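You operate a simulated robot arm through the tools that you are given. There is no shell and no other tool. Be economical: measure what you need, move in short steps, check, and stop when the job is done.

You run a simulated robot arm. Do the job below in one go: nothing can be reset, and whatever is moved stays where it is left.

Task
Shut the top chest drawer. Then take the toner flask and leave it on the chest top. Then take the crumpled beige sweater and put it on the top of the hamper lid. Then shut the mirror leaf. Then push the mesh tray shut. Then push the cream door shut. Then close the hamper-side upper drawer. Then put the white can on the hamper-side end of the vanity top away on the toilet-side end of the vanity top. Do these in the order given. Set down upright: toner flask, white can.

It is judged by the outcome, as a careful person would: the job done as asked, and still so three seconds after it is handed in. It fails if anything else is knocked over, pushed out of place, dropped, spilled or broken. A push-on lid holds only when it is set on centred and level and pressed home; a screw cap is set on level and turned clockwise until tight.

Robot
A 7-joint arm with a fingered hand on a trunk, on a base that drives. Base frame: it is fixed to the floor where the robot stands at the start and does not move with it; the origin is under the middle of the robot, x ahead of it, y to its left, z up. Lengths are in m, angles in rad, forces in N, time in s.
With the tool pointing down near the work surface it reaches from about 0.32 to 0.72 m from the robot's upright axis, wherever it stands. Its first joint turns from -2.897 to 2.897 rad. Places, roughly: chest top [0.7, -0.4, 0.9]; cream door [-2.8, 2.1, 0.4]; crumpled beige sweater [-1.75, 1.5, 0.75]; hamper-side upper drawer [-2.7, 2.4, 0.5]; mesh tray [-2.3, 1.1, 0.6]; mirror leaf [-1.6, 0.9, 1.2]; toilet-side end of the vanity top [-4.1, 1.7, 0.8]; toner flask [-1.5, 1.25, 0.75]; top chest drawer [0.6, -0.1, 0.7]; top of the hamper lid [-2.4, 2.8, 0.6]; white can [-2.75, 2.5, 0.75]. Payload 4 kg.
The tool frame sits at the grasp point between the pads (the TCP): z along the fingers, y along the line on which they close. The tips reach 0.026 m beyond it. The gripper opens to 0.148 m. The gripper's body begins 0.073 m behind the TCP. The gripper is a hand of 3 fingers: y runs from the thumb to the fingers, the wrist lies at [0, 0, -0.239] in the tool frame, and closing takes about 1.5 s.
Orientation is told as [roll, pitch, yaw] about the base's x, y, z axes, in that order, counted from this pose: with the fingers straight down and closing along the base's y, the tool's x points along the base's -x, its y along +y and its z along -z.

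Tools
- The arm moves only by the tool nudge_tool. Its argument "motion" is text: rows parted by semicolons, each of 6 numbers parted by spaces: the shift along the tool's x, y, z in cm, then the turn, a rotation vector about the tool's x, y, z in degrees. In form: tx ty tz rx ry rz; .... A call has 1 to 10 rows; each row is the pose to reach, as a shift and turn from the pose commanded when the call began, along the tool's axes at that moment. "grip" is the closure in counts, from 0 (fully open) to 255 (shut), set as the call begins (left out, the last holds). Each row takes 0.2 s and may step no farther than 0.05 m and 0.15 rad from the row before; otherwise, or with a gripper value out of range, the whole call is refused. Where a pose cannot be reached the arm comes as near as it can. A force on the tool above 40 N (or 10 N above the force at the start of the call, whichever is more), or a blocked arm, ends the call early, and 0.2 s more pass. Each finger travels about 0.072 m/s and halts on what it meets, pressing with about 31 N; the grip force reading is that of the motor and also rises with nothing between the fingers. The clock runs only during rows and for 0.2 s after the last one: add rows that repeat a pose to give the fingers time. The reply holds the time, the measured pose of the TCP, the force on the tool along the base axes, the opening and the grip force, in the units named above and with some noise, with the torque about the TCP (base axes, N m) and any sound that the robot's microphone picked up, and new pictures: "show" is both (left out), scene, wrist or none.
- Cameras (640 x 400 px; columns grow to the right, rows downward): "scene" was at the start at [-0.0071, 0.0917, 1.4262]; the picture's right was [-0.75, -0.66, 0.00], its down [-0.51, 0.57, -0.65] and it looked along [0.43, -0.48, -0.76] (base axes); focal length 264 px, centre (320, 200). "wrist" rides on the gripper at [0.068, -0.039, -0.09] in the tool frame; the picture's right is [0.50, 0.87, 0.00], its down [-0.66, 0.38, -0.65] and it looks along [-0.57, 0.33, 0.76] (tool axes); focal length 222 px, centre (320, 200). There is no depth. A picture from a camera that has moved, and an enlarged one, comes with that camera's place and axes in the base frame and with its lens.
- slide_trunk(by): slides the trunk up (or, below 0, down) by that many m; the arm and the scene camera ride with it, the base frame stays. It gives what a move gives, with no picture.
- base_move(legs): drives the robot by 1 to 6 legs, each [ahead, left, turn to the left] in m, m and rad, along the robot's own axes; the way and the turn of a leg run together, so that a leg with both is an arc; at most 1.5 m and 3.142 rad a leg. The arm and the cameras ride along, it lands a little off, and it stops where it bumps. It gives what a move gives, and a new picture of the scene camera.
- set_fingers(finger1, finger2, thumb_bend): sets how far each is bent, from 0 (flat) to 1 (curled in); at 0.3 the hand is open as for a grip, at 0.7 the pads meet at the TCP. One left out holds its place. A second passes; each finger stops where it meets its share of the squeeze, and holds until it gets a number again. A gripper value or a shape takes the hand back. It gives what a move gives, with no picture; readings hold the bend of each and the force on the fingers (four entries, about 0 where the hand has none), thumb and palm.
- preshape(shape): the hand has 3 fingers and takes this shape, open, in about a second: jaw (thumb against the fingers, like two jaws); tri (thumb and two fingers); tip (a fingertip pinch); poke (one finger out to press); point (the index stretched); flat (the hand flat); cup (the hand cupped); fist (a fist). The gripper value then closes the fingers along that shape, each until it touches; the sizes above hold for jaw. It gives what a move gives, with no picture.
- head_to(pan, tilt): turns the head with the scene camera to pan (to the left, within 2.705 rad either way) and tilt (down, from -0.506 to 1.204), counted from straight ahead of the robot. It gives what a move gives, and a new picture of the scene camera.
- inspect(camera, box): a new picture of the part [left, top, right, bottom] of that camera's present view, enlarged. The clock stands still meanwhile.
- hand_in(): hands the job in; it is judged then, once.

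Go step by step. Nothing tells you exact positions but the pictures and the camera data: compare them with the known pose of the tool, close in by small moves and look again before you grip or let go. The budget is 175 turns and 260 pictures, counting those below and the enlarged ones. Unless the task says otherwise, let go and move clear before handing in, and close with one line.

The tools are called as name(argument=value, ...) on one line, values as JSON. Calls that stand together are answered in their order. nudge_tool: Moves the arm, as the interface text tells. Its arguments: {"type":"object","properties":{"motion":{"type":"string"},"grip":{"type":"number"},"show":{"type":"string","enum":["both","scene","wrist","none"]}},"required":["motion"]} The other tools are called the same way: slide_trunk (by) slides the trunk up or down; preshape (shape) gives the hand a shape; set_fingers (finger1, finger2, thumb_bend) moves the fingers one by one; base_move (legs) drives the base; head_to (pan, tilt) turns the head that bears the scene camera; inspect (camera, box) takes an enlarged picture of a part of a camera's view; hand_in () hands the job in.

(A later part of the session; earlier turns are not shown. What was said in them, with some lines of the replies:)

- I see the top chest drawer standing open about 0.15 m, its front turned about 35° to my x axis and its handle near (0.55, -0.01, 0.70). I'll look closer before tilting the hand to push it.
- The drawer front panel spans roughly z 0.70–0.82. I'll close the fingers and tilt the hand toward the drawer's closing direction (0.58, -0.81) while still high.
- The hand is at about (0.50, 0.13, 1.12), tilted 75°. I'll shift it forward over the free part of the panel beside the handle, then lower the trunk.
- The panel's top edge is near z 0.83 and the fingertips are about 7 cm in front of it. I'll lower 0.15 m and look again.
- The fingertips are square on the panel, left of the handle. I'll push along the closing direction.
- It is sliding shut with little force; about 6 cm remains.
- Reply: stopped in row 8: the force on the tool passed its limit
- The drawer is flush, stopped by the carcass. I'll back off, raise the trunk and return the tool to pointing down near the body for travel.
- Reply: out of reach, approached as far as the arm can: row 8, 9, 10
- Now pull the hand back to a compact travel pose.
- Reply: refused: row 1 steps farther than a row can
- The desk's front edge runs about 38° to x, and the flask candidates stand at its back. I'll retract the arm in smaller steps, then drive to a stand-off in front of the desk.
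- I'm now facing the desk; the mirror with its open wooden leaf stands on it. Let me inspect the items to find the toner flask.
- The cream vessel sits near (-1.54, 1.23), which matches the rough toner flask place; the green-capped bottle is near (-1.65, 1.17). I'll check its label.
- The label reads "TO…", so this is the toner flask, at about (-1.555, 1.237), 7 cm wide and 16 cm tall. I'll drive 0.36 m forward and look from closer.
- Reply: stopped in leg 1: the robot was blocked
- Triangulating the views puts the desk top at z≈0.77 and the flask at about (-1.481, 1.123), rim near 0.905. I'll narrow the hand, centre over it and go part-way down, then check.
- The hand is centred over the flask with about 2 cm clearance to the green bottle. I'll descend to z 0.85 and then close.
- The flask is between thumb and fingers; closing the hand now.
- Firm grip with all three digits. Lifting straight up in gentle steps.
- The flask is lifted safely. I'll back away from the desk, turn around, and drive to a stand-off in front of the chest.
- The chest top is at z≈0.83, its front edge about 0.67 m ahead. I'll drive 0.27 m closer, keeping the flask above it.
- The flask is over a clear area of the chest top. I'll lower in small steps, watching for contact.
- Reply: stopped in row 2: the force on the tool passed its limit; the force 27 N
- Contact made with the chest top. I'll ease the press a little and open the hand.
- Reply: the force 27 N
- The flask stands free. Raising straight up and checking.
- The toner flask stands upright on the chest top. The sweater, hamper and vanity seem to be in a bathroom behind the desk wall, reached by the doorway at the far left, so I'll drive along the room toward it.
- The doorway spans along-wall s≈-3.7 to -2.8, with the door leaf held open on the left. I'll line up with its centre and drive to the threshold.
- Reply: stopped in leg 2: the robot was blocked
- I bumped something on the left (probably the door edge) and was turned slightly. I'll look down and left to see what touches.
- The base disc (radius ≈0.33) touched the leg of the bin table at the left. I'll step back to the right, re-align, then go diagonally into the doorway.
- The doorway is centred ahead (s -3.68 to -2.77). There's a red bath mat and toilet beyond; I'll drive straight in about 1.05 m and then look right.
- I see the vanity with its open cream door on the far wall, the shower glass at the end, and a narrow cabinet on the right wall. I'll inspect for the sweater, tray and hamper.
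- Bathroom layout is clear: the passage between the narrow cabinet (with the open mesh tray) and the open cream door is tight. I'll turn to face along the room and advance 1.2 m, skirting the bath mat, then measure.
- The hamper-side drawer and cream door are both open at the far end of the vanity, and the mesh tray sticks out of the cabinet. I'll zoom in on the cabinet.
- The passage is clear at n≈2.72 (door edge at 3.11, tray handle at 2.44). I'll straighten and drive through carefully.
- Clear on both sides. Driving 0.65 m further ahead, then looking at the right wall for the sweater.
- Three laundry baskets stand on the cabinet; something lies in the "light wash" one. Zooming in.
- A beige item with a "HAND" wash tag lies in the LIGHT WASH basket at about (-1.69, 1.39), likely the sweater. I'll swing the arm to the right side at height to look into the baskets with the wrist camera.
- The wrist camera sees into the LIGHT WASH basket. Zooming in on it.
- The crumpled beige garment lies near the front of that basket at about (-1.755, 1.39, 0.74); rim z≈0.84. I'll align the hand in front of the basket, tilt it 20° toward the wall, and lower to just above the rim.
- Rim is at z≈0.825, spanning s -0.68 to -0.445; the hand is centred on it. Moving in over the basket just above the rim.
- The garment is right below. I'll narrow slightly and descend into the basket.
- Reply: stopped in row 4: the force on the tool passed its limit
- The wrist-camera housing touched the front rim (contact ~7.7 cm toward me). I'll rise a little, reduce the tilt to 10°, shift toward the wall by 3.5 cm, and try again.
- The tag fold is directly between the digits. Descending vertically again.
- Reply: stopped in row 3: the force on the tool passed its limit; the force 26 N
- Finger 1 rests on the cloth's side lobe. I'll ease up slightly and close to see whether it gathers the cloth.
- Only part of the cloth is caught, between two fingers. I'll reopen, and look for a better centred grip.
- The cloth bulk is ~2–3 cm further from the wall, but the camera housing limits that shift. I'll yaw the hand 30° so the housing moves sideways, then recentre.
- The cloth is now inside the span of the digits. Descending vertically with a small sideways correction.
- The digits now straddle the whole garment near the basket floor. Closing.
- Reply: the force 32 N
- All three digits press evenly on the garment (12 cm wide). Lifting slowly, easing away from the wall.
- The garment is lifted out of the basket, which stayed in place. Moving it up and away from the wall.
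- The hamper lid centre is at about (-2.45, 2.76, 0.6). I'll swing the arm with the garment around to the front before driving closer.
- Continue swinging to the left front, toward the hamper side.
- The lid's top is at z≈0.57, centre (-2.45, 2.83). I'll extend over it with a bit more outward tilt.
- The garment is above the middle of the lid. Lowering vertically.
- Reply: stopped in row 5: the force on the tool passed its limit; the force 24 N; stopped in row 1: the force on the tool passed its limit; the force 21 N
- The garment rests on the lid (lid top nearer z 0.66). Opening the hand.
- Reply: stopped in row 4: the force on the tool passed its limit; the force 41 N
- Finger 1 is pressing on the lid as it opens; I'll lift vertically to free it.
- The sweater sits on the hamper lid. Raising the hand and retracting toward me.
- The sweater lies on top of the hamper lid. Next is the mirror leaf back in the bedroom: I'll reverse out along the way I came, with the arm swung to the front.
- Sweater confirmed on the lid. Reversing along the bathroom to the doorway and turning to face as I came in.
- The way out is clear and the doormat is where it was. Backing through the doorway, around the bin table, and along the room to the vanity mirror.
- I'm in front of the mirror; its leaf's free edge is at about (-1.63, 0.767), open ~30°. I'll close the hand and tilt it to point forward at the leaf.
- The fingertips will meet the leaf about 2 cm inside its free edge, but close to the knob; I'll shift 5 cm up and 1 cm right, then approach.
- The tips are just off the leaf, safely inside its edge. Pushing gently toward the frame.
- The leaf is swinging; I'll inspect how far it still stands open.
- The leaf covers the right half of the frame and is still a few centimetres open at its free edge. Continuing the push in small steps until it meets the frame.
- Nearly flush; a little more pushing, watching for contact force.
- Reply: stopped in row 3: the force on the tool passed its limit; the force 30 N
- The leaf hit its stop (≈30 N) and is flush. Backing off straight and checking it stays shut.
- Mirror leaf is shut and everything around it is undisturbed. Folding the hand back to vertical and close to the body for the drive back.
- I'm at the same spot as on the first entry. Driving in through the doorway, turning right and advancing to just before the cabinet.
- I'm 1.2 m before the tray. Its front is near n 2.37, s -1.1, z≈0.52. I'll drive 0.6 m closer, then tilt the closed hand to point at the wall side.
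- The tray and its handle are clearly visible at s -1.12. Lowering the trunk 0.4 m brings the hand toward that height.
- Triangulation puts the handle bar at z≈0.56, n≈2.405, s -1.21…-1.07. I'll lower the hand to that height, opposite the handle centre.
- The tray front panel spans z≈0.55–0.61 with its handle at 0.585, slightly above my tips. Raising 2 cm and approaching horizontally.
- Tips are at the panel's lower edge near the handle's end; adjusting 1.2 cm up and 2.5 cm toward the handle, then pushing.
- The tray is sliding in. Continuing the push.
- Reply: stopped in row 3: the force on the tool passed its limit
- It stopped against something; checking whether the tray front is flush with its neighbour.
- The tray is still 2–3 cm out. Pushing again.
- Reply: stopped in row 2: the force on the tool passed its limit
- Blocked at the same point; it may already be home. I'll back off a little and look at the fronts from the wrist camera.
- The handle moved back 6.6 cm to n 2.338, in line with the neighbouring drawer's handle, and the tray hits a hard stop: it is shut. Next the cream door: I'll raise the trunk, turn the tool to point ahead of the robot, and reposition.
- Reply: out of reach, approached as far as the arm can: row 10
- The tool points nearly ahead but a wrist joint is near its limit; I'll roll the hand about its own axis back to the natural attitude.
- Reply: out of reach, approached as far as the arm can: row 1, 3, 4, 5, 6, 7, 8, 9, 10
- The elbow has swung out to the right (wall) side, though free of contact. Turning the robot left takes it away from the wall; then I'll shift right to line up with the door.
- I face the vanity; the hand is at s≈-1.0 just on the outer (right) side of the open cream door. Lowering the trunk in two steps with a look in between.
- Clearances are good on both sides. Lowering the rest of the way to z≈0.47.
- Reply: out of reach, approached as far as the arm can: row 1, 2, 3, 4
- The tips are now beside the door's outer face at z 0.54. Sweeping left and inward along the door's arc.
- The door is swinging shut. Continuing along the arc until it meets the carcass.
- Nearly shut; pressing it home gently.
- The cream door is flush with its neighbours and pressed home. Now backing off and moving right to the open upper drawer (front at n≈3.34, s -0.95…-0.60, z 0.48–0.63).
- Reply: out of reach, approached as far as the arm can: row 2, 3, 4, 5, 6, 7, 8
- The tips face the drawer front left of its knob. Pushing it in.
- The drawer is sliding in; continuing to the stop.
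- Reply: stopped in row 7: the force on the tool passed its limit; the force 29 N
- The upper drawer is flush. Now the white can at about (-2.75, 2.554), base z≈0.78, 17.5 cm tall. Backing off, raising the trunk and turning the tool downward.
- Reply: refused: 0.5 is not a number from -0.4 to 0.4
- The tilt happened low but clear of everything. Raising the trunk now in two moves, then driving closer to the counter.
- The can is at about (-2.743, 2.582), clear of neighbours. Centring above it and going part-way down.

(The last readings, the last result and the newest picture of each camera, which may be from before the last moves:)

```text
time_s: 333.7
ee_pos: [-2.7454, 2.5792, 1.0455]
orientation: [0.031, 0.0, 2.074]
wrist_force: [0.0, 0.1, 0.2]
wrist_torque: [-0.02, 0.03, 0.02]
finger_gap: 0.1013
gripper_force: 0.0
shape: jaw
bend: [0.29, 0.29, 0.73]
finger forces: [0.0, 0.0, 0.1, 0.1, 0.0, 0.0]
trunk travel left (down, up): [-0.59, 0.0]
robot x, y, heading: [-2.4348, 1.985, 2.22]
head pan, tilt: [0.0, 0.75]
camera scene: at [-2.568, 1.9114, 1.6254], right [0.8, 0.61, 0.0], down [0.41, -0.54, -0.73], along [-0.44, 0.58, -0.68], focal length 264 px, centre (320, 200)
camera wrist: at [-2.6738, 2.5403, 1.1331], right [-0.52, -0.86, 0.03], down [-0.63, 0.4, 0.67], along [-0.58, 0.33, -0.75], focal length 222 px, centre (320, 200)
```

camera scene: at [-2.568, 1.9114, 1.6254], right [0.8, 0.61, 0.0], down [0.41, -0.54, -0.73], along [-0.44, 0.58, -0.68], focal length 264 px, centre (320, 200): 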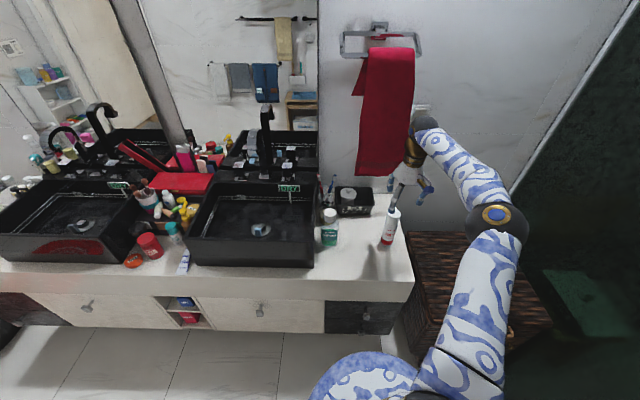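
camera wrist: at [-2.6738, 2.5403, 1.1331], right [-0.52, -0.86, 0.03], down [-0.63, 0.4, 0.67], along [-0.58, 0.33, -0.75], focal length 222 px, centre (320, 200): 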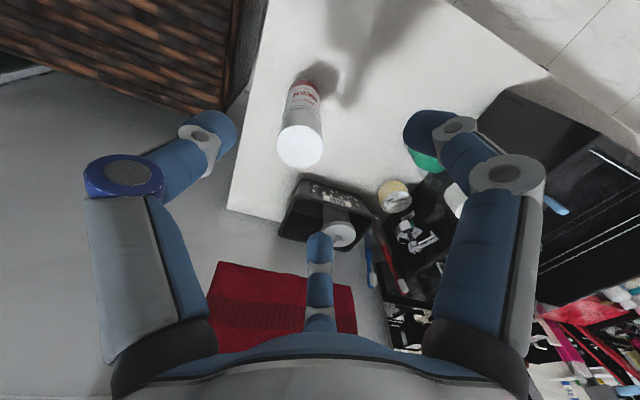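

The close view refines the can to (-2.749, 2.601). Correcting and descending to grip its upper part.

nudge_tool(motion="-2.1 -0.8 0 0 0 0; -2.1 -0.8 4 0 0 0; -2.1 -0.8 8 0 0 0; -2.1 -0.8 12 0 0 0; -2.1 -0.8 15 0 0 0")

```text
time_s: 334.9
ee_pos: [-2.7524, 2.6024, 0.8943]
orientation: [0.031, -0.002, 2.074]
wrist_force: [-0.1, 0.5, 0.5]
wrist_torque: [-0.04, 0.01, -0.03]
finger_gap: 0.1016
gripper_force: 0.0
shape: jaw
bend: [0.29, 0.29, 0.73]
finger forces: [0.0, 0.0, 0.0, 0.0, 0.0, 0.1]
trunk travel left (down, up): [-0.59, 0.0]
robot x, y, heading: [-2.4362, 1.9882, 2.223]
head pan, tilt: [0.0, 0.75]
camera scene: at [-2.5682, 1.9113, 1.6254], right [0.8, 0.61, 0.0], down [0.41, -0.54, -0.73], along [-0.44, 0.58, -0.68], focal length 264 px, centre (320, 200)
camera wrist: at [-2.6816, 2.5628, 0.9816], right [-0.52, -0.86, 0.03], down [-0.63, 0.4, 0.67], along [-0.58, 0.33, -0.74], focal length 222 px, centre (320, 200)
```

scene: 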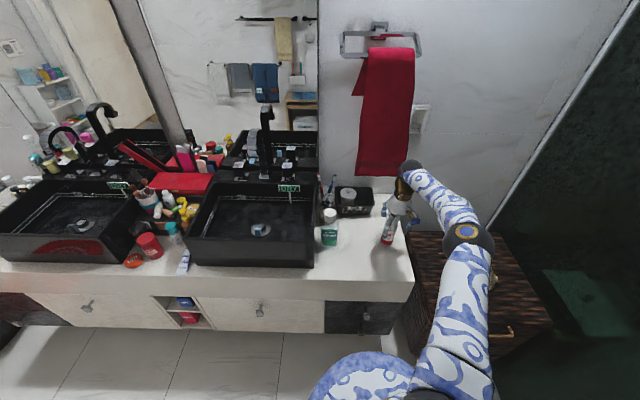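
wrist: 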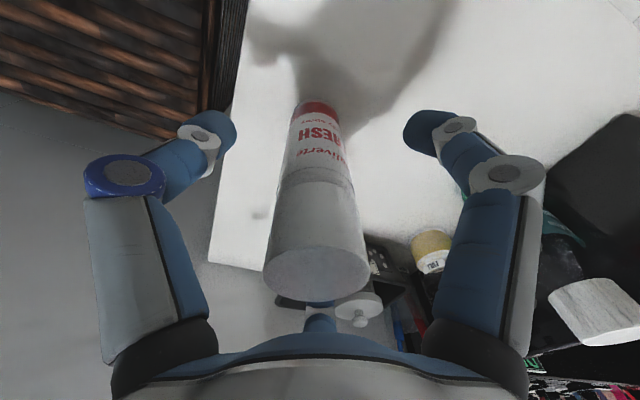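

The can is between the digits; lowering another 0.5 cm so that the pads hold the body below the cap, then closing.

nudge_tool(motion="0 0 0.5 0 0 0; 0 0 0.5 0 0 0; 0 0 0.5 0 0 0; 0 0 0.5 0 0 0; 0 0 0.5 0 0 0; 0 0 0.5 0 0 0", grip=230, show="wrist")

```text
time_s: 336.3
ee_pos: [-2.7522, 2.6014, 0.8894]
orientation: [0.031, -0.002, 2.074]
wrist_force: [-0.3, -0.1, -0.5]
wrist_torque: [0.04, -0.03, 0.03]
finger_gap: 0.0412
gripper_force: 30.9
shape: jaw
bend: [0.76, 0.77, 0.7]
finger forces: [27.4, 27.4, 0.1, 0.0, 28.3, 0.1]
trunk travel left (down, up): [-0.59, 0.0]
robot x, y, heading: [-2.4371, 1.9802, 2.214]
head pan, tilt: [0.0, 0.75]
camera wrist: at [-2.6812, 2.5621, 0.9772], right [-0.52, -0.86, 0.03], down [-0.63, 0.4, 0.67], along [-0.58, 0.33, -0.75], focal length 222 px, centre (320, 200)
```

wrist: 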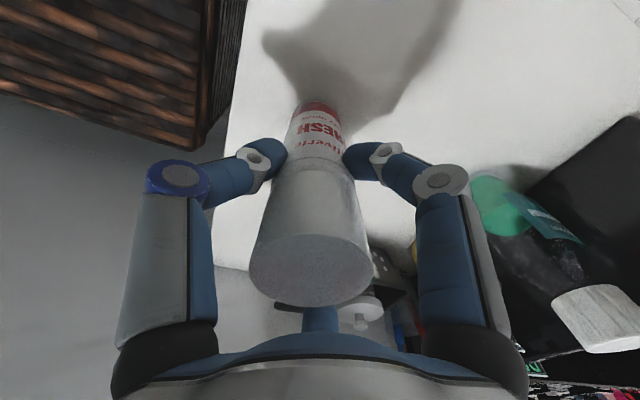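

Firm grip. Lifting straight up and retracting a little.

nudge_tool(motion="0 0 -1.5 0 0 0; 0 0 -4 0 0 0; 0 0 -7 0 0 0; 0 0 -11 0 0 0; 0 0 -15 0 0 0; 0 0 -19 0 0 0; 3.5 0 -20 0 0 0; 7 0 -20 0 0 0; 10.5 0 -20 0 0 0; 14 0 -20 0 0 0")

```text
time_s: 338.5
ee_pos: [-2.6799, 2.4803, 1.0902]
orientation: [0.03, -0.002, 2.073]
wrist_force: [0.5, -0.8, -2.4]
wrist_torque: [0.01, -0.04, 0.01]
finger_gap: 0.0409
gripper_force: 30.9
shape: jaw
bend: [0.76, 0.77, 0.7]
finger forces: [27.3, 27.7, 0.1, 0.0, 28.4, 0.1]
trunk travel left (down, up): [-0.59, 0.0]
robot x, y, heading: [-2.4361, 1.9881, 2.22]
head pan, tilt: [0.0, 0.75]
camera scene: at [-2.5676, 1.9108, 1.6254], right [0.8, 0.61, 0.0], down [0.41, -0.54, -0.73], along [-0.44, 0.58, -0.68], focal length 264 px, centre (320, 200)
camera wrist: at [-2.6088, 2.4411, 1.1775], right [-0.52, -0.86, 0.03], down [-0.63, 0.4, 0.67], along [-0.58, 0.33, -0.75], focal length 222 px, centre (320, 200)
```

scene: 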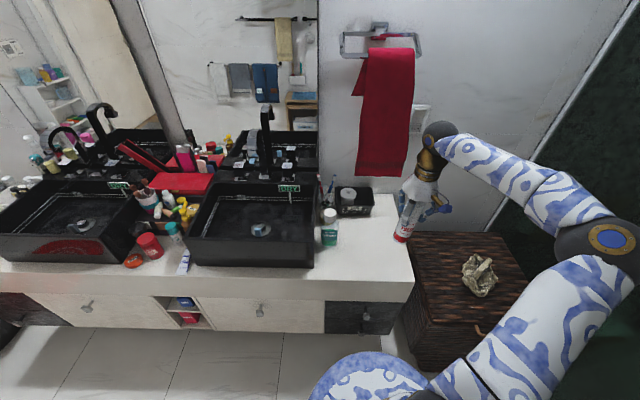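
wrist: 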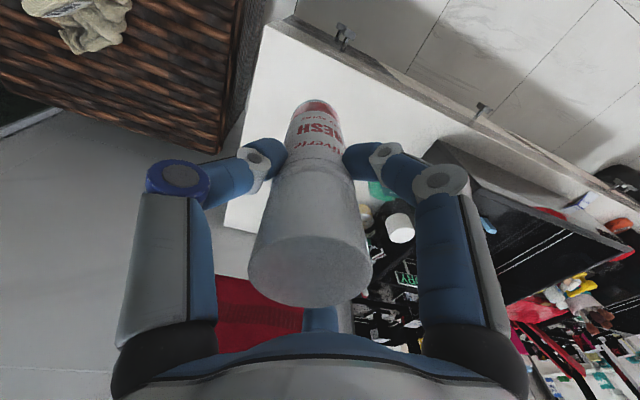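

Carrying the can, I'll back off 0.2 m so it stays in front of the counter, slide left 1.3 m to the toilet end, and look for a free spot.

base_move(legs=[[-0.2, 0, 0], [0, 1.25, 0]])

head_to(pan=0.1, tilt=0.7)

```text
time_s: 346.1
ee_pos: [-3.5644, 1.5641, 1.0892]
orientation: [0.03, 0.0, 2.071]
wrist_force: [0.1, 0.3, -0.6]
wrist_torque: [-0.02, 0.01, -0.03]
finger_gap: 0.0412
gripper_force: 30.7
shape: jaw
bend: [0.76, 0.77, 0.7]
finger forces: [27.3, 27.7, 0.1, 0.0, 28.3, 0.0]
trunk travel left (down, up): [-0.59, 0.0]
robot x, y, heading: [-3.3208, 1.0678, 2.216]
head pan, tilt: [0.0, 0.75]
camera scene: at [-3.4552, 0.9934, 1.6253], right [0.8, 0.6, 0.0], down [0.41, -0.54, -0.73], along [-0.44, 0.58, -0.68], focal length 264 px, centre (320, 200)
```

scene: 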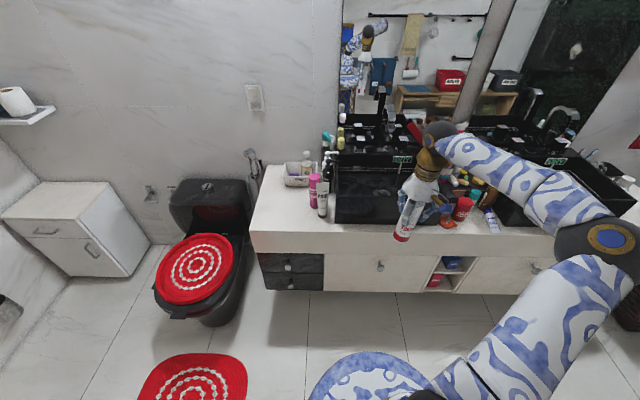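

```text
time_s: 346.7
ee_pos: [-3.5633, 1.5639, 1.0894]
orientation: [0.029, -0.001, 2.07]
wrist_force: [-0.5, -0.2, -2.0]
wrist_torque: [0.0, 0.01, 0.0]
finger_gap: 0.0408
gripper_force: 30.9
shape: jaw
bend: [0.76, 0.77, 0.7]
finger forces: [27.3, 27.8, 0.1, 0.0, 28.2, 0.0]
trunk travel left (down, up): [-0.59, 0.0]
robot x, y, heading: [-3.3228, 1.0669, 2.219]
head pan, tilt: [0.099, 0.7]
camera scene: at [-3.4628, 0.9897, 1.6296], right [0.74, 0.68, 0.0], down [0.44, -0.47, -0.76], along [-0.52, 0.56, -0.64], focal length 264 px, centre (320, 200)
```

scene: 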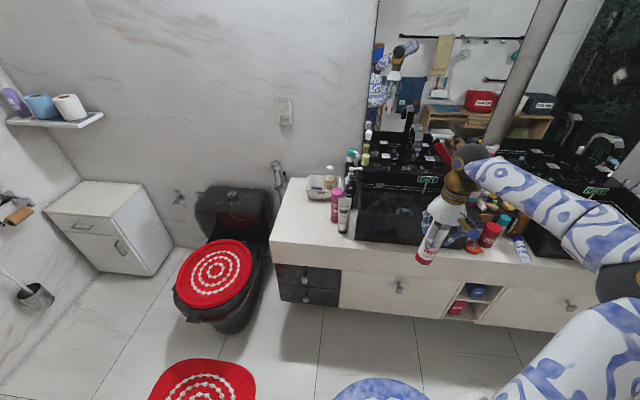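

There is free counter at the toilet-side end in front of the little white basket. Zooming in.

inspect(camera="scene", box=[250, 150, 400, 290])

```text
2.86 times, centred on (325, 220) of scene
camera zoom: at [-3.4628, 0.9897, 1.6296], right [0.74, 0.68, 0.0], down [0.44, -0.47, -0.76], along [-0.52, 0.56, -0.64], focal length 756 px, centre (306, 143)
```

zoom: 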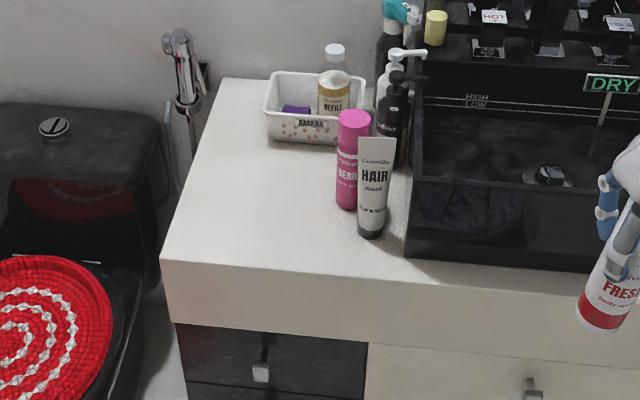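

The free spot is at about n 3.70, s -2.345 (base (-4.096, 1.553)), left of the pink bottle and in front of the basket. I'll shift left and raise the can first, then drive forward.

base_move(legs=[[0, 0.18, 0]])

nudge_tool(motion="0 4 -2 0 0 0; 0 8 -4 0 0 0; 0 12 -6 0 0 0; 0 16 -8 0 0 0; 0 20 -8 0 0 0; 0 24 -8 0 0 0; 0 25 -8 0 0 0", show="none")

base_move(legs=[[0.21, 0, 0]])

nudge_tool(motion="0 0 0 0 0 0", show="wrist")

```text
time_s: 348.2
ee_pos: [-3.7079, 1.4561, 1.0894]
orientation: [0.029, -0.002, 2.068]
wrist_force: [0.5, 0.6, -2.0]
wrist_torque: [0.0, 0.01, 0.0]
finger_gap: 0.0411
gripper_force: 31.2
shape: jaw
bend: [0.76, 0.77, 0.7]
finger forces: [27.3, 27.8, 0.1, 0.1, 28.4, 0.0]
trunk travel left (down, up): [-0.59, 0.0]
robot x, y, heading: [-3.4644, 0.9613, 2.215]
head pan, tilt: [0.099, 0.7]
camera scene: at [-3.6076, 0.8811, 1.6295], right [0.74, 0.68, 0.0], down [0.44, -0.47, -0.76], along [-0.52, 0.56, -0.64], focal length 264 px, centre (320, 200)
```

scene: 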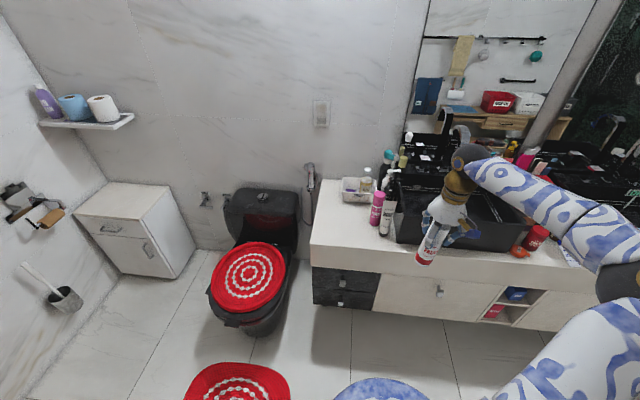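

```text
time_s: 349.8
ee_pos: [-3.9276, 1.3369, 1.1773]
orientation: [0.028, -0.002, 2.069]
wrist_force: [-0.6, -0.2, -0.8]
wrist_torque: [-0.05, 0.01, 0.02]
finger_gap: 0.0409
gripper_force: 31.3
shape: jaw
bend: [0.76, 0.77, 0.7]
finger forces: [27.2, 27.7, 0.0, 0.0, 28.4, 0.1]
trunk travel left (down, up): [-0.59, 0.0]
robot x, y, heading: [-3.463, 0.9574, 2.214]
head pan, tilt: [0.099, 0.7]
```

```text
time_s: 351.5
ee_pos: [-4.0531, 1.5045, 1.1769]
orientation: [0.029, -0.002, 2.071]
wrist_force: [-0.8, -0.2, -2.8]
wrist_torque: [-0.01, 0.0, 0.01]
finger_gap: 0.0412
gripper_force: 30.7
shape: jaw
bend: [0.76, 0.77, 0.7]
finger forces: [27.1, 27.8, 0.1, 0.1, 28.3, 0.0]
trunk travel left (down, up): [-0.59, 0.0]
robot x, y, heading: [-3.5906, 1.1278, 2.216]
head pan, tilt: [0.099, 0.7]
camera scene: at [-3.7335, 1.0495, 1.6295], right [0.73, 0.68, 0.0], down [0.44, -0.47, -0.76], along [-0.52, 0.56, -0.65], focal length 264 px, centre (320, 200)
```

scene: 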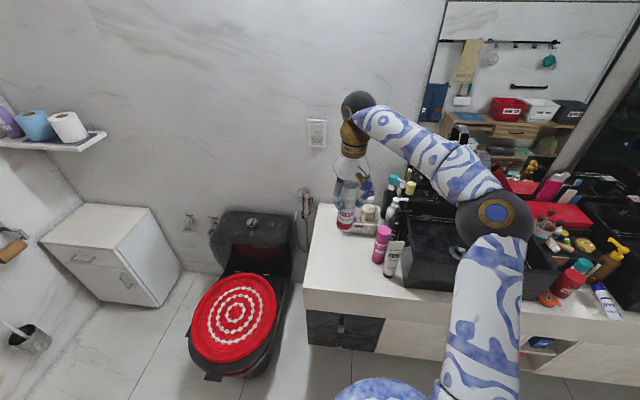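

```text
time_s: 351.9
ee_pos: [-4.0514, 1.5039, 1.1764]
orientation: [0.03, -0.003, 2.071]
wrist_force: [-0.7, -0.2, -2.0]
wrist_torque: [0.02, 0.01, -0.01]
finger_gap: 0.0411
gripper_force: 31.0
shape: jaw
bend: [0.76, 0.77, 0.7]
finger forces: [27.2, 27.7, 0.1, 0.0, 28.5, 0.0]
trunk travel left (down, up): [-0.59, 0.0]
robot x, y, heading: [-3.5931, 1.1245, 2.218]
head pan, tilt: [0.099, 0.7]
camera wrist: at [-3.982, 1.4645, 1.2651], right [-0.52, -0.85, 0.03], down [-0.63, 0.4, 0.67], along [-0.58, 0.33, -0.75], focal length 222 px, centre (320, 200)
```

wrist: 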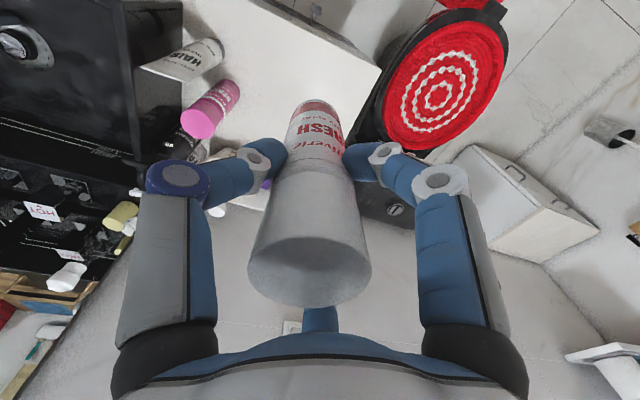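

The can is over the toilet-side end. Moving 6 cm further in and lowering to about 2 cm above the counter.

nudge_tool(motion="-3.2 0.8 0 0 0 0; -6.4 1.5 0 0 0 0; -6.4 1.5 4 0 0 0; -6.4 1.5 8 0 0 0; -6.4 1.5 12 0 0 0; -6.4 1.5 16 0 0 0; -6.4 1.5 20 0 0 0; -6.4 1.5 24 0 0 0; -6.4 1.5 26.3 0 0 0")

```text
time_s: 353.9
ee_pos: [-4.1027, 1.5468, 0.9143]
orientation: [0.032, -0.002, 2.07]
wrist_force: [0.2, 0.2, -1.3]
wrist_torque: [-0.01, 0.0, -0.03]
finger_gap: 0.0408
gripper_force: 31.5
shape: jaw
bend: [0.76, 0.77, 0.7]
finger forces: [27.2, 27.8, 0.1, 0.0, 28.6, 0.0]
out of reach, approached as far as the arm can: row 1, 2, 3, 4, 5, 6
trunk travel left (down, up): [-0.59, 0.0]
robot x, y, heading: [-3.5931, 1.1254, 2.217]
head pan, tilt: [0.099, 0.7]
camera scene: at [-3.733, 1.0487, 1.6296], right [0.73, 0.68, 0.0], down [0.44, -0.47, -0.76], along [-0.52, 0.56, -0.64], focal length 264 px, centre (320, 200)
camera wrist: at [-4.0329, 1.5082, 1.002], right [-0.52, -0.85, 0.03], down [-0.63, 0.4, 0.67], along [-0.58, 0.33, -0.74], focal length 222 px, centre (320, 200)
```

scene: 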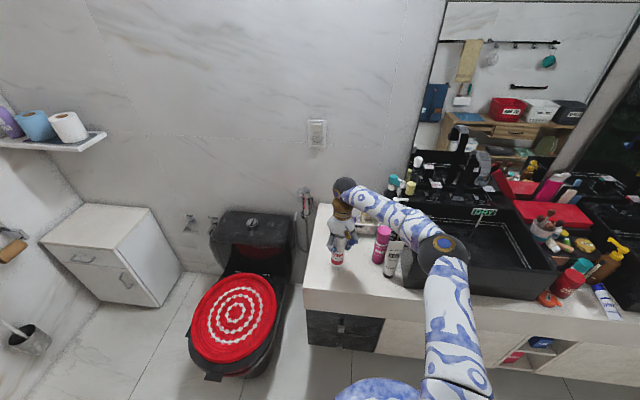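
wrist: 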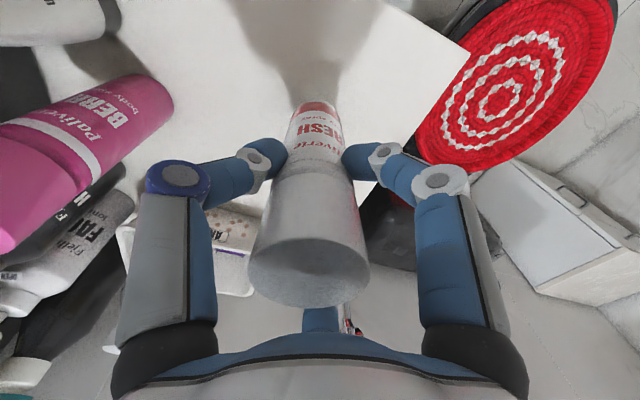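

Position is good: 9 cm from the edge, 13 cm from the pink bottle. Lowering to contact in small steps.

nudge_tool(motion="0 0 0.8 0 0 0; 0 0 1.5 0 0 0; 0 0 1.9 0 0 0; 0 0 2.2 0 0 0", show="none")

nudge_tool(motion="0 0 0.2 0 0 0; 0 0 0.4 0 0 0", show="wrist")

```text
time_s: 354.9
ee_pos: [-4.1005, 1.549, 0.8934]
orientation: [0.032, -0.003, 2.07]
wrist_force: [-0.2, -0.2, -1.3]
wrist_torque: [-0.02, -0.03, -0.01]
finger_gap: 0.041
gripper_force: 30.8
shape: jaw
bend: [0.76, 0.77, 0.7]
finger forces: [27.1, 27.9, 0.0, 0.1, 28.6, 0.0]
out of reach, approached as far as the arm can: row 3, 4
trunk travel left (down, up): [-0.59, 0.0]
robot x, y, heading: [-3.5913, 1.1275, 2.217]
head pan, tilt: [0.099, 0.7]
```

```text
time_s: 355.5
ee_pos: [-4.099, 1.549, 0.889]
orientation: [0.031, -0.004, 2.07]
wrist_force: [0.0, 0.1, -2.5]
wrist_torque: [-0.02, -0.01, -0.01]
finger_gap: 0.0409
gripper_force: 31.0
shape: jaw
bend: [0.76, 0.77, 0.7]
finger forces: [27.1, 27.9, 0.0, 0.1, 28.6, 0.1]
trunk travel left (down, up): [-0.59, 0.0]
robot x, y, heading: [-3.5931, 1.1277, 2.214]
head pan, tilt: [0.099, 0.7]
camera wrist: at [-4.0293, 1.5091, 0.9775], right [-0.52, -0.85, 0.03], down [-0.63, 0.4, 0.67], along [-0.58, 0.33, -0.74], focal length 222 px, centre (320, 200)
```

wrist: 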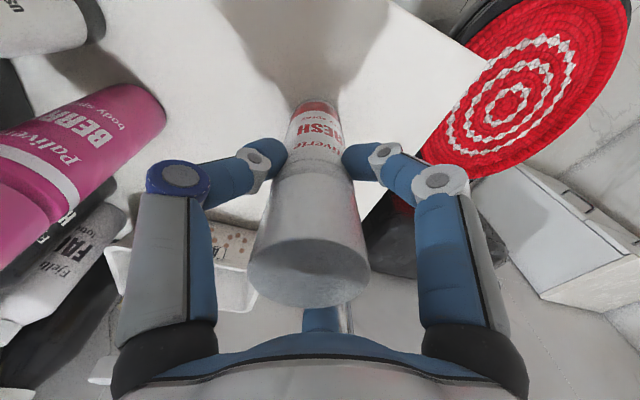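

No contact yet; continuing down in 2 mm steps.

nudge_tool(motion="0 0 0.2 0 0 0; 0 0 0.4 0 0 0; 0 0 0.6 0 0 0", show="none")

```text
time_s: 356.3
ee_pos: [-4.0991, 1.5469, 0.8886]
orientation: [0.035, -0.007, 2.071]
wrist_force: [-4.2, 1.3, 21.6]
wrist_torque: [0.16, 0.1, 0.02]
finger_gap: 0.0416
gripper_force: 31.4
shape: jaw
bend: [0.76, 0.77, 0.69]
finger forces: [31.0, 33.6, 0.1, 0.1, 30.7, 0.1]
trunk travel left (down, up): [-0.59, 0.0]
robot x, y, heading: [-3.5918, 1.1255, 2.216]
head pan, tilt: [0.099, 0.7]
```

Contact. Easing the pressure and opening the hand.

nudge_tool(motion="0 0 -0.4 0 0 0; 0 0 -0.5 0 0 0", show="none")

nudge_tool(motion="0 0 0 0 0 0; 0 0 0 0 0 0; 0 0 0 0 0 0; 0 0 0 0 0 0; 0 0 0 0 0 0", grip=90)

```text
time_s: 356.9
ee_pos: [-4.0989, 1.5491, 0.8872]
orientation: [0.033, -0.004, 2.07]
wrist_force: [-1.8, 0.0, 1.7]
wrist_torque: [0.01, 0.12, 0.02]
finger_gap: 0.0414
gripper_force: 30.8
shape: jaw
bend: [0.76, 0.77, 0.7]
finger forces: [30.2, 30.9, 0.1, 0.0, 30.8, 0.0]
trunk travel left (down, up): [-0.59, 0.0]
robot x, y, heading: [-3.5865, 1.1288, 2.216]
head pan, tilt: [0.099, 0.7]
```

```text
time_s: 358.1
ee_pos: [-4.1004, 1.5502, 0.8881]
orientation: [0.033, -0.003, 2.07]
wrist_force: [0.2, 0.1, -0.4]
wrist_torque: [0.0, -0.03, 0.02]
finger_gap: 0.0952
gripper_force: 0.1
shape: jaw
bend: [0.31, 0.31, 0.7]
finger forces: [0.0, 0.1, 0.0, 0.1, 0.0, 0.1]
trunk travel left (down, up): [-0.59, 0.0]
robot x, y, heading: [-3.5915, 1.1253, 2.216]
head pan, tilt: [0.099, 0.7]
camera scene: at [-3.7329, 1.0487, 1.6296], right [0.73, 0.68, 0.0], down [0.44, -0.47, -0.76], along [-0.52, 0.56, -0.64], focal length 264 px, centre (320, 200)
camera wrist: at [-4.0292, 1.5088, 0.9764], right [-0.52, -0.85, 0.03], down [-0.63, 0.4, 0.67], along [-0.58, 0.33, -0.74], focal length 222 px, centre (320, 200)
```

scene: 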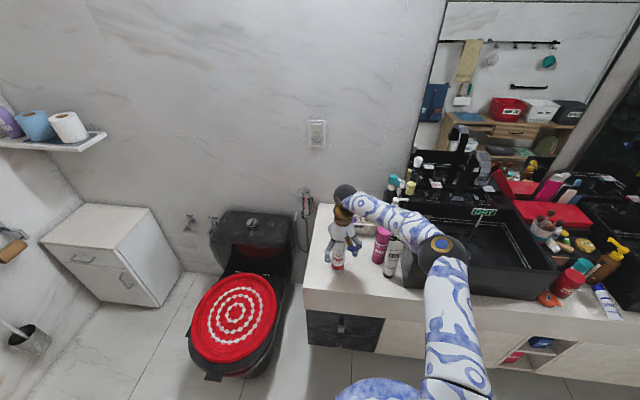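
wrist: 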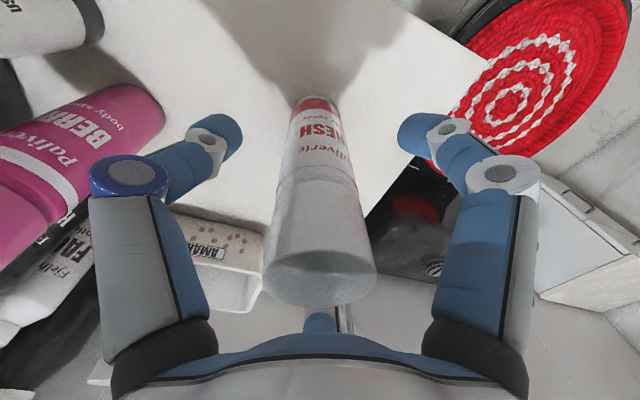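

The can stands free and upright. Raising straight up, then withdrawing.

nudge_tool(motion="0 0 -3 0 0 0; 0 0 -7 0 0 0; 0 0 -11 0 0 0; 0 0 -15 0 0 0; 0 0 -19 0 0 0; 0 0 -23 0 0 0; 4 0 -24 0 0 0; 8 0 -24 0 0 0; 12 0 -24 0 0 0; 15 0 -24 0 0 0", show="scene")

inspect(camera="scene", box=[290, 180, 450, 310])

```text
time_s: 360.3
ee_pos: [-4.0211, 1.4184, 1.1274]
orientation: [0.028, -0.002, 2.07]
wrist_force: [0.7, -0.2, -0.1]
wrist_torque: [-0.02, 0.02, -0.01]
finger_gap: 0.0955
gripper_force: 0.1
shape: jaw
bend: [0.3, 0.3, 0.7]
finger forces: [0.0, 0.1, 0.1, 0.0, 0.1, 0.0]
out of reach, approached as far as the arm can: row 5, 6
trunk travel left (down, up): [-0.59, 0.0]
robot x, y, heading: [-3.595, 1.1259, 2.212]
head pan, tilt: [0.099, 0.7]
camera scene: at [-3.7326, 1.0481, 1.6296], right [0.73, 0.68, 0.0], down [0.44, -0.47, -0.77], along [-0.52, 0.56, -0.64], focal length 264 px, centre (320, 200)
```

scene: 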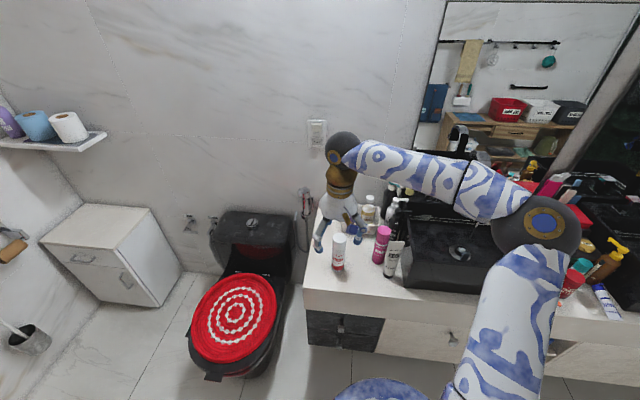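

```text
3.08 times, centred on (370, 245) of scene
camera zoom: at [-3.7326, 1.0481, 1.6296], right [0.73, 0.68, 0.0], down [0.44, -0.47, -0.77], along [-0.52, 0.56, -0.64], focal length 814 px, centre (166, 62)
```

zoom: 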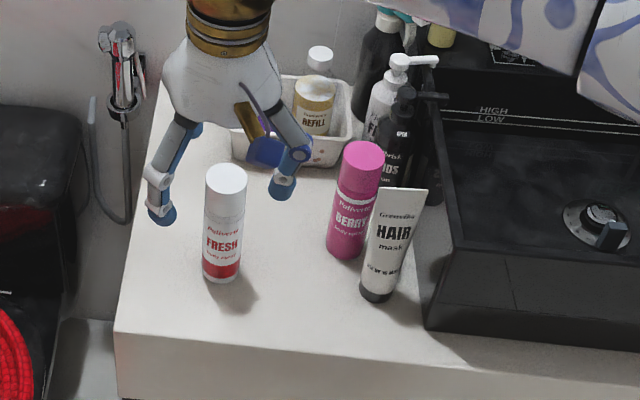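

The can stands upright at the toilet-side end. I'll back away and take a last look at the tray, cream door and drawer.

base_move(legs=[[-0.3, 0, 0]])

head_to(pan=-1.75, tilt=0.5)

inspect(camera="scene", box=[150, 120, 470, 320])

head_to(pan=-1.0, tilt=0.5)

```text
time_s: 362.4
ee_pos: [-3.837, 1.1738, 1.1287]
orientation: [0.03, -0.002, 2.072]
wrist_force: [1.0, -0.4, 0.1]
wrist_torque: [0.0, 0.0, 0.0]
finger_gap: 0.0956
gripper_force: 0.1
shape: jaw
bend: [0.3, 0.3, 0.7]
finger forces: [0.0, 0.0, 0.0, 0.0, 0.1, 0.1]
trunk travel left (down, up): [-0.59, 0.0]
robot x, y, heading: [-3.4072, 0.884, 2.215]
head pan, tilt: [0.099, 0.7]
camera scene: at [-3.5477, 0.8037, 1.6296], right [0.73, 0.68, 0.0], down [0.44, -0.47, -0.77], along [-0.52, 0.56, -0.64], focal length 264 px, centre (320, 200)
```

scene: 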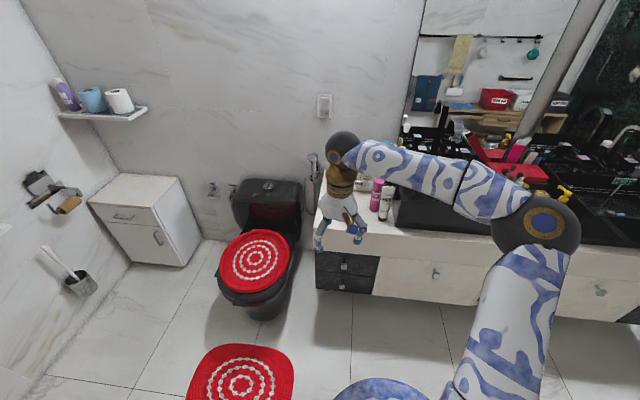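

```text
time_s: 364.2
ee_pos: [-3.8379, 1.1749, 1.1285]
orientation: [0.03, -0.003, 2.072]
wrist_force: [0.2, 0.1, 0.2]
wrist_torque: [-0.03, -0.01, 0.0]
finger_gap: 0.0954
gripper_force: 0.0
shape: jaw
bend: [0.3, 0.3, 0.7]
finger forces: [0.1, 0.1, 0.0, 0.0, 0.0, 0.0]
trunk travel left (down, up): [-0.59, 0.0]
robot x, y, heading: [-3.4064, 0.8841, 2.223]
head pan, tilt: [-1.751, 0.499]
camera scene: at [-3.4092, 0.7832, 1.6473], right [0.45, -0.89, 0.0], down [-0.43, -0.22, -0.88], along [0.78, 0.4, -0.48], focal length 264 px, centre (320, 200)
```

scene: 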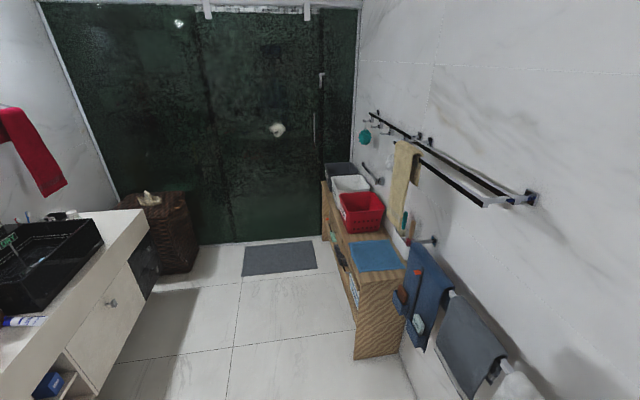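

```text
2.00 times, centred on (310, 220) of scene
camera zoom: at [-3.4092, 0.7832, 1.6473], right [0.45, -0.89, 0.0], down [-0.43, -0.22, -0.88], along [0.78, 0.4, -0.48], focal length 529 px, centre (340, 160)
```

zoom: 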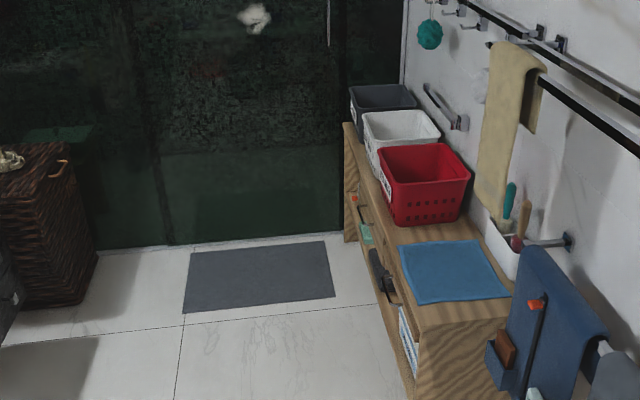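

```text
time_s: 365.3
ee_pos: [-3.8375, 1.1742, 1.1274]
orientation: [0.031, -0.002, 2.076]
wrist_force: [0.2, -0.9, -0.1]
wrist_torque: [-0.01, 0.03, -0.01]
finger_gap: 0.0955
gripper_force: 0.1
shape: jaw
bend: [0.3, 0.3, 0.7]
finger forces: [0.0, 0.0, 0.0, 0.1, 0.0, 0.0]
trunk travel left (down, up): [-0.59, 0.0]
robot x, y, heading: [-3.4084, 0.8817, 2.22]
head pan, tilt: [-1.0, 0.499]
camera scene: at [-3.459, 0.8274, 1.6473], right [0.94, -0.34, 0.0], down [-0.16, -0.45, -0.88], along [0.3, 0.82, -0.48], focal length 264 px, centre (320, 200)
```

scene: 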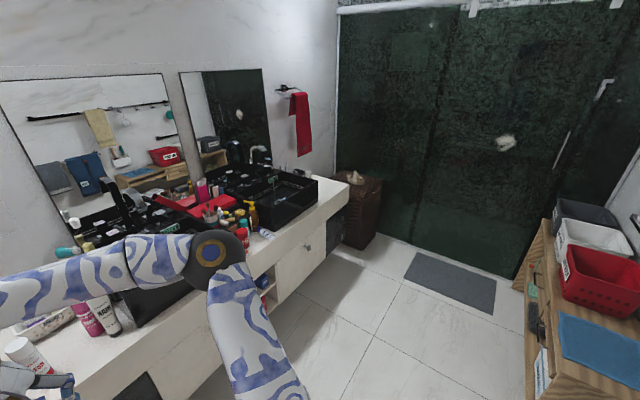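

Doors and drawers look flush, the sweater is on the hamper and the can upright. One closer look at the tray front.

head_to(pan=-1.6, tilt=0.6)

inspect(camera="scene", box=[340, 130, 460, 330])

```text
time_s: 366.3
ee_pos: [-3.8387, 1.1748, 1.128]
orientation: [0.028, -0.001, 2.075]
wrist_force: [0.1, -0.3, 0.6]
wrist_torque: [-0.01, -0.01, 0.02]
finger_gap: 0.0955
gripper_force: 0.1
shape: jaw
bend: [0.3, 0.3, 0.7]
finger forces: [0.0, 0.0, 0.0, 0.0, 0.0, 0.0]
trunk travel left (down, up): [-0.59, 0.0]
robot x, y, heading: [-3.409, 0.8804, 2.222]
head pan, tilt: [-1.6, 0.6]
camera scene: at [-3.4184, 0.7934, 1.6382], right [0.58, -0.81, 0.0], down [-0.46, -0.33, -0.83], along [0.67, 0.48, -0.56], focal length 264 px, centre (320, 200)
```

scene: 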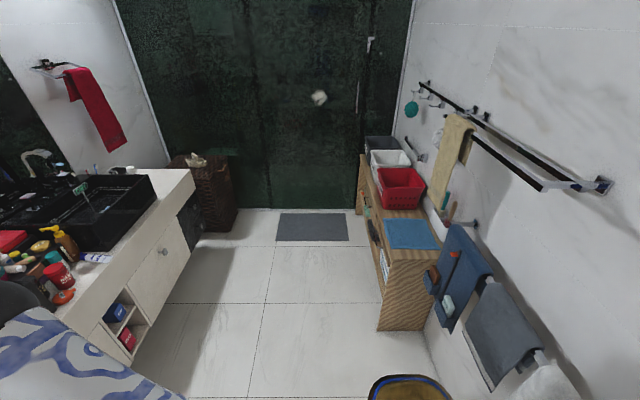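

```text
2.00 times, centred on (400, 230) of scene
camera zoom: at [-3.4184, 0.7934, 1.6382], right [0.58, -0.81, 0.0], down [-0.46, -0.33, -0.83], along [0.67, 0.48, -0.56], focal length 529 px, centre (160, 140)
```

zoom: 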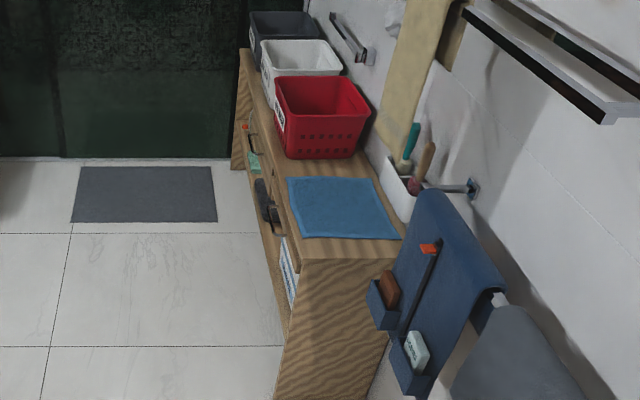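

inspect(camera="scene", box=[355, 180, 405, 290])

```text
3.64 times, centred on (380, 235) of scene
camera zoom: at [-3.4184, 0.7934, 1.6382], right [0.58, -0.81, 0.0], down [-0.46, -0.33, -0.83], along [0.67, 0.48, -0.56], focal length 962 px, centre (102, 73)
```

zoom: 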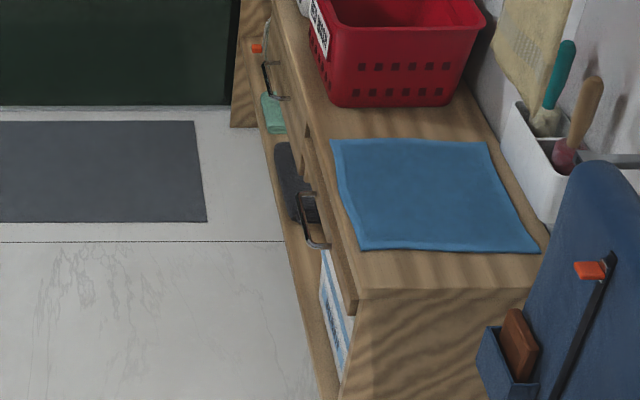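

All eight parts look done: the tray front lines up with the drawer next to it, and the sweater, can and closed fronts are in place. The hand is empty and clear, so I'm handing in.

hand_in()

```text
The job is handed in.
```

I did all eight steps in the order given and handed the job in. The toner flask and white can are both standing upright. I judged the mesh tray shut because it hit a hard stop and its handle lines up with the drawer handle beside it, but I couldn't see straight into the gap.
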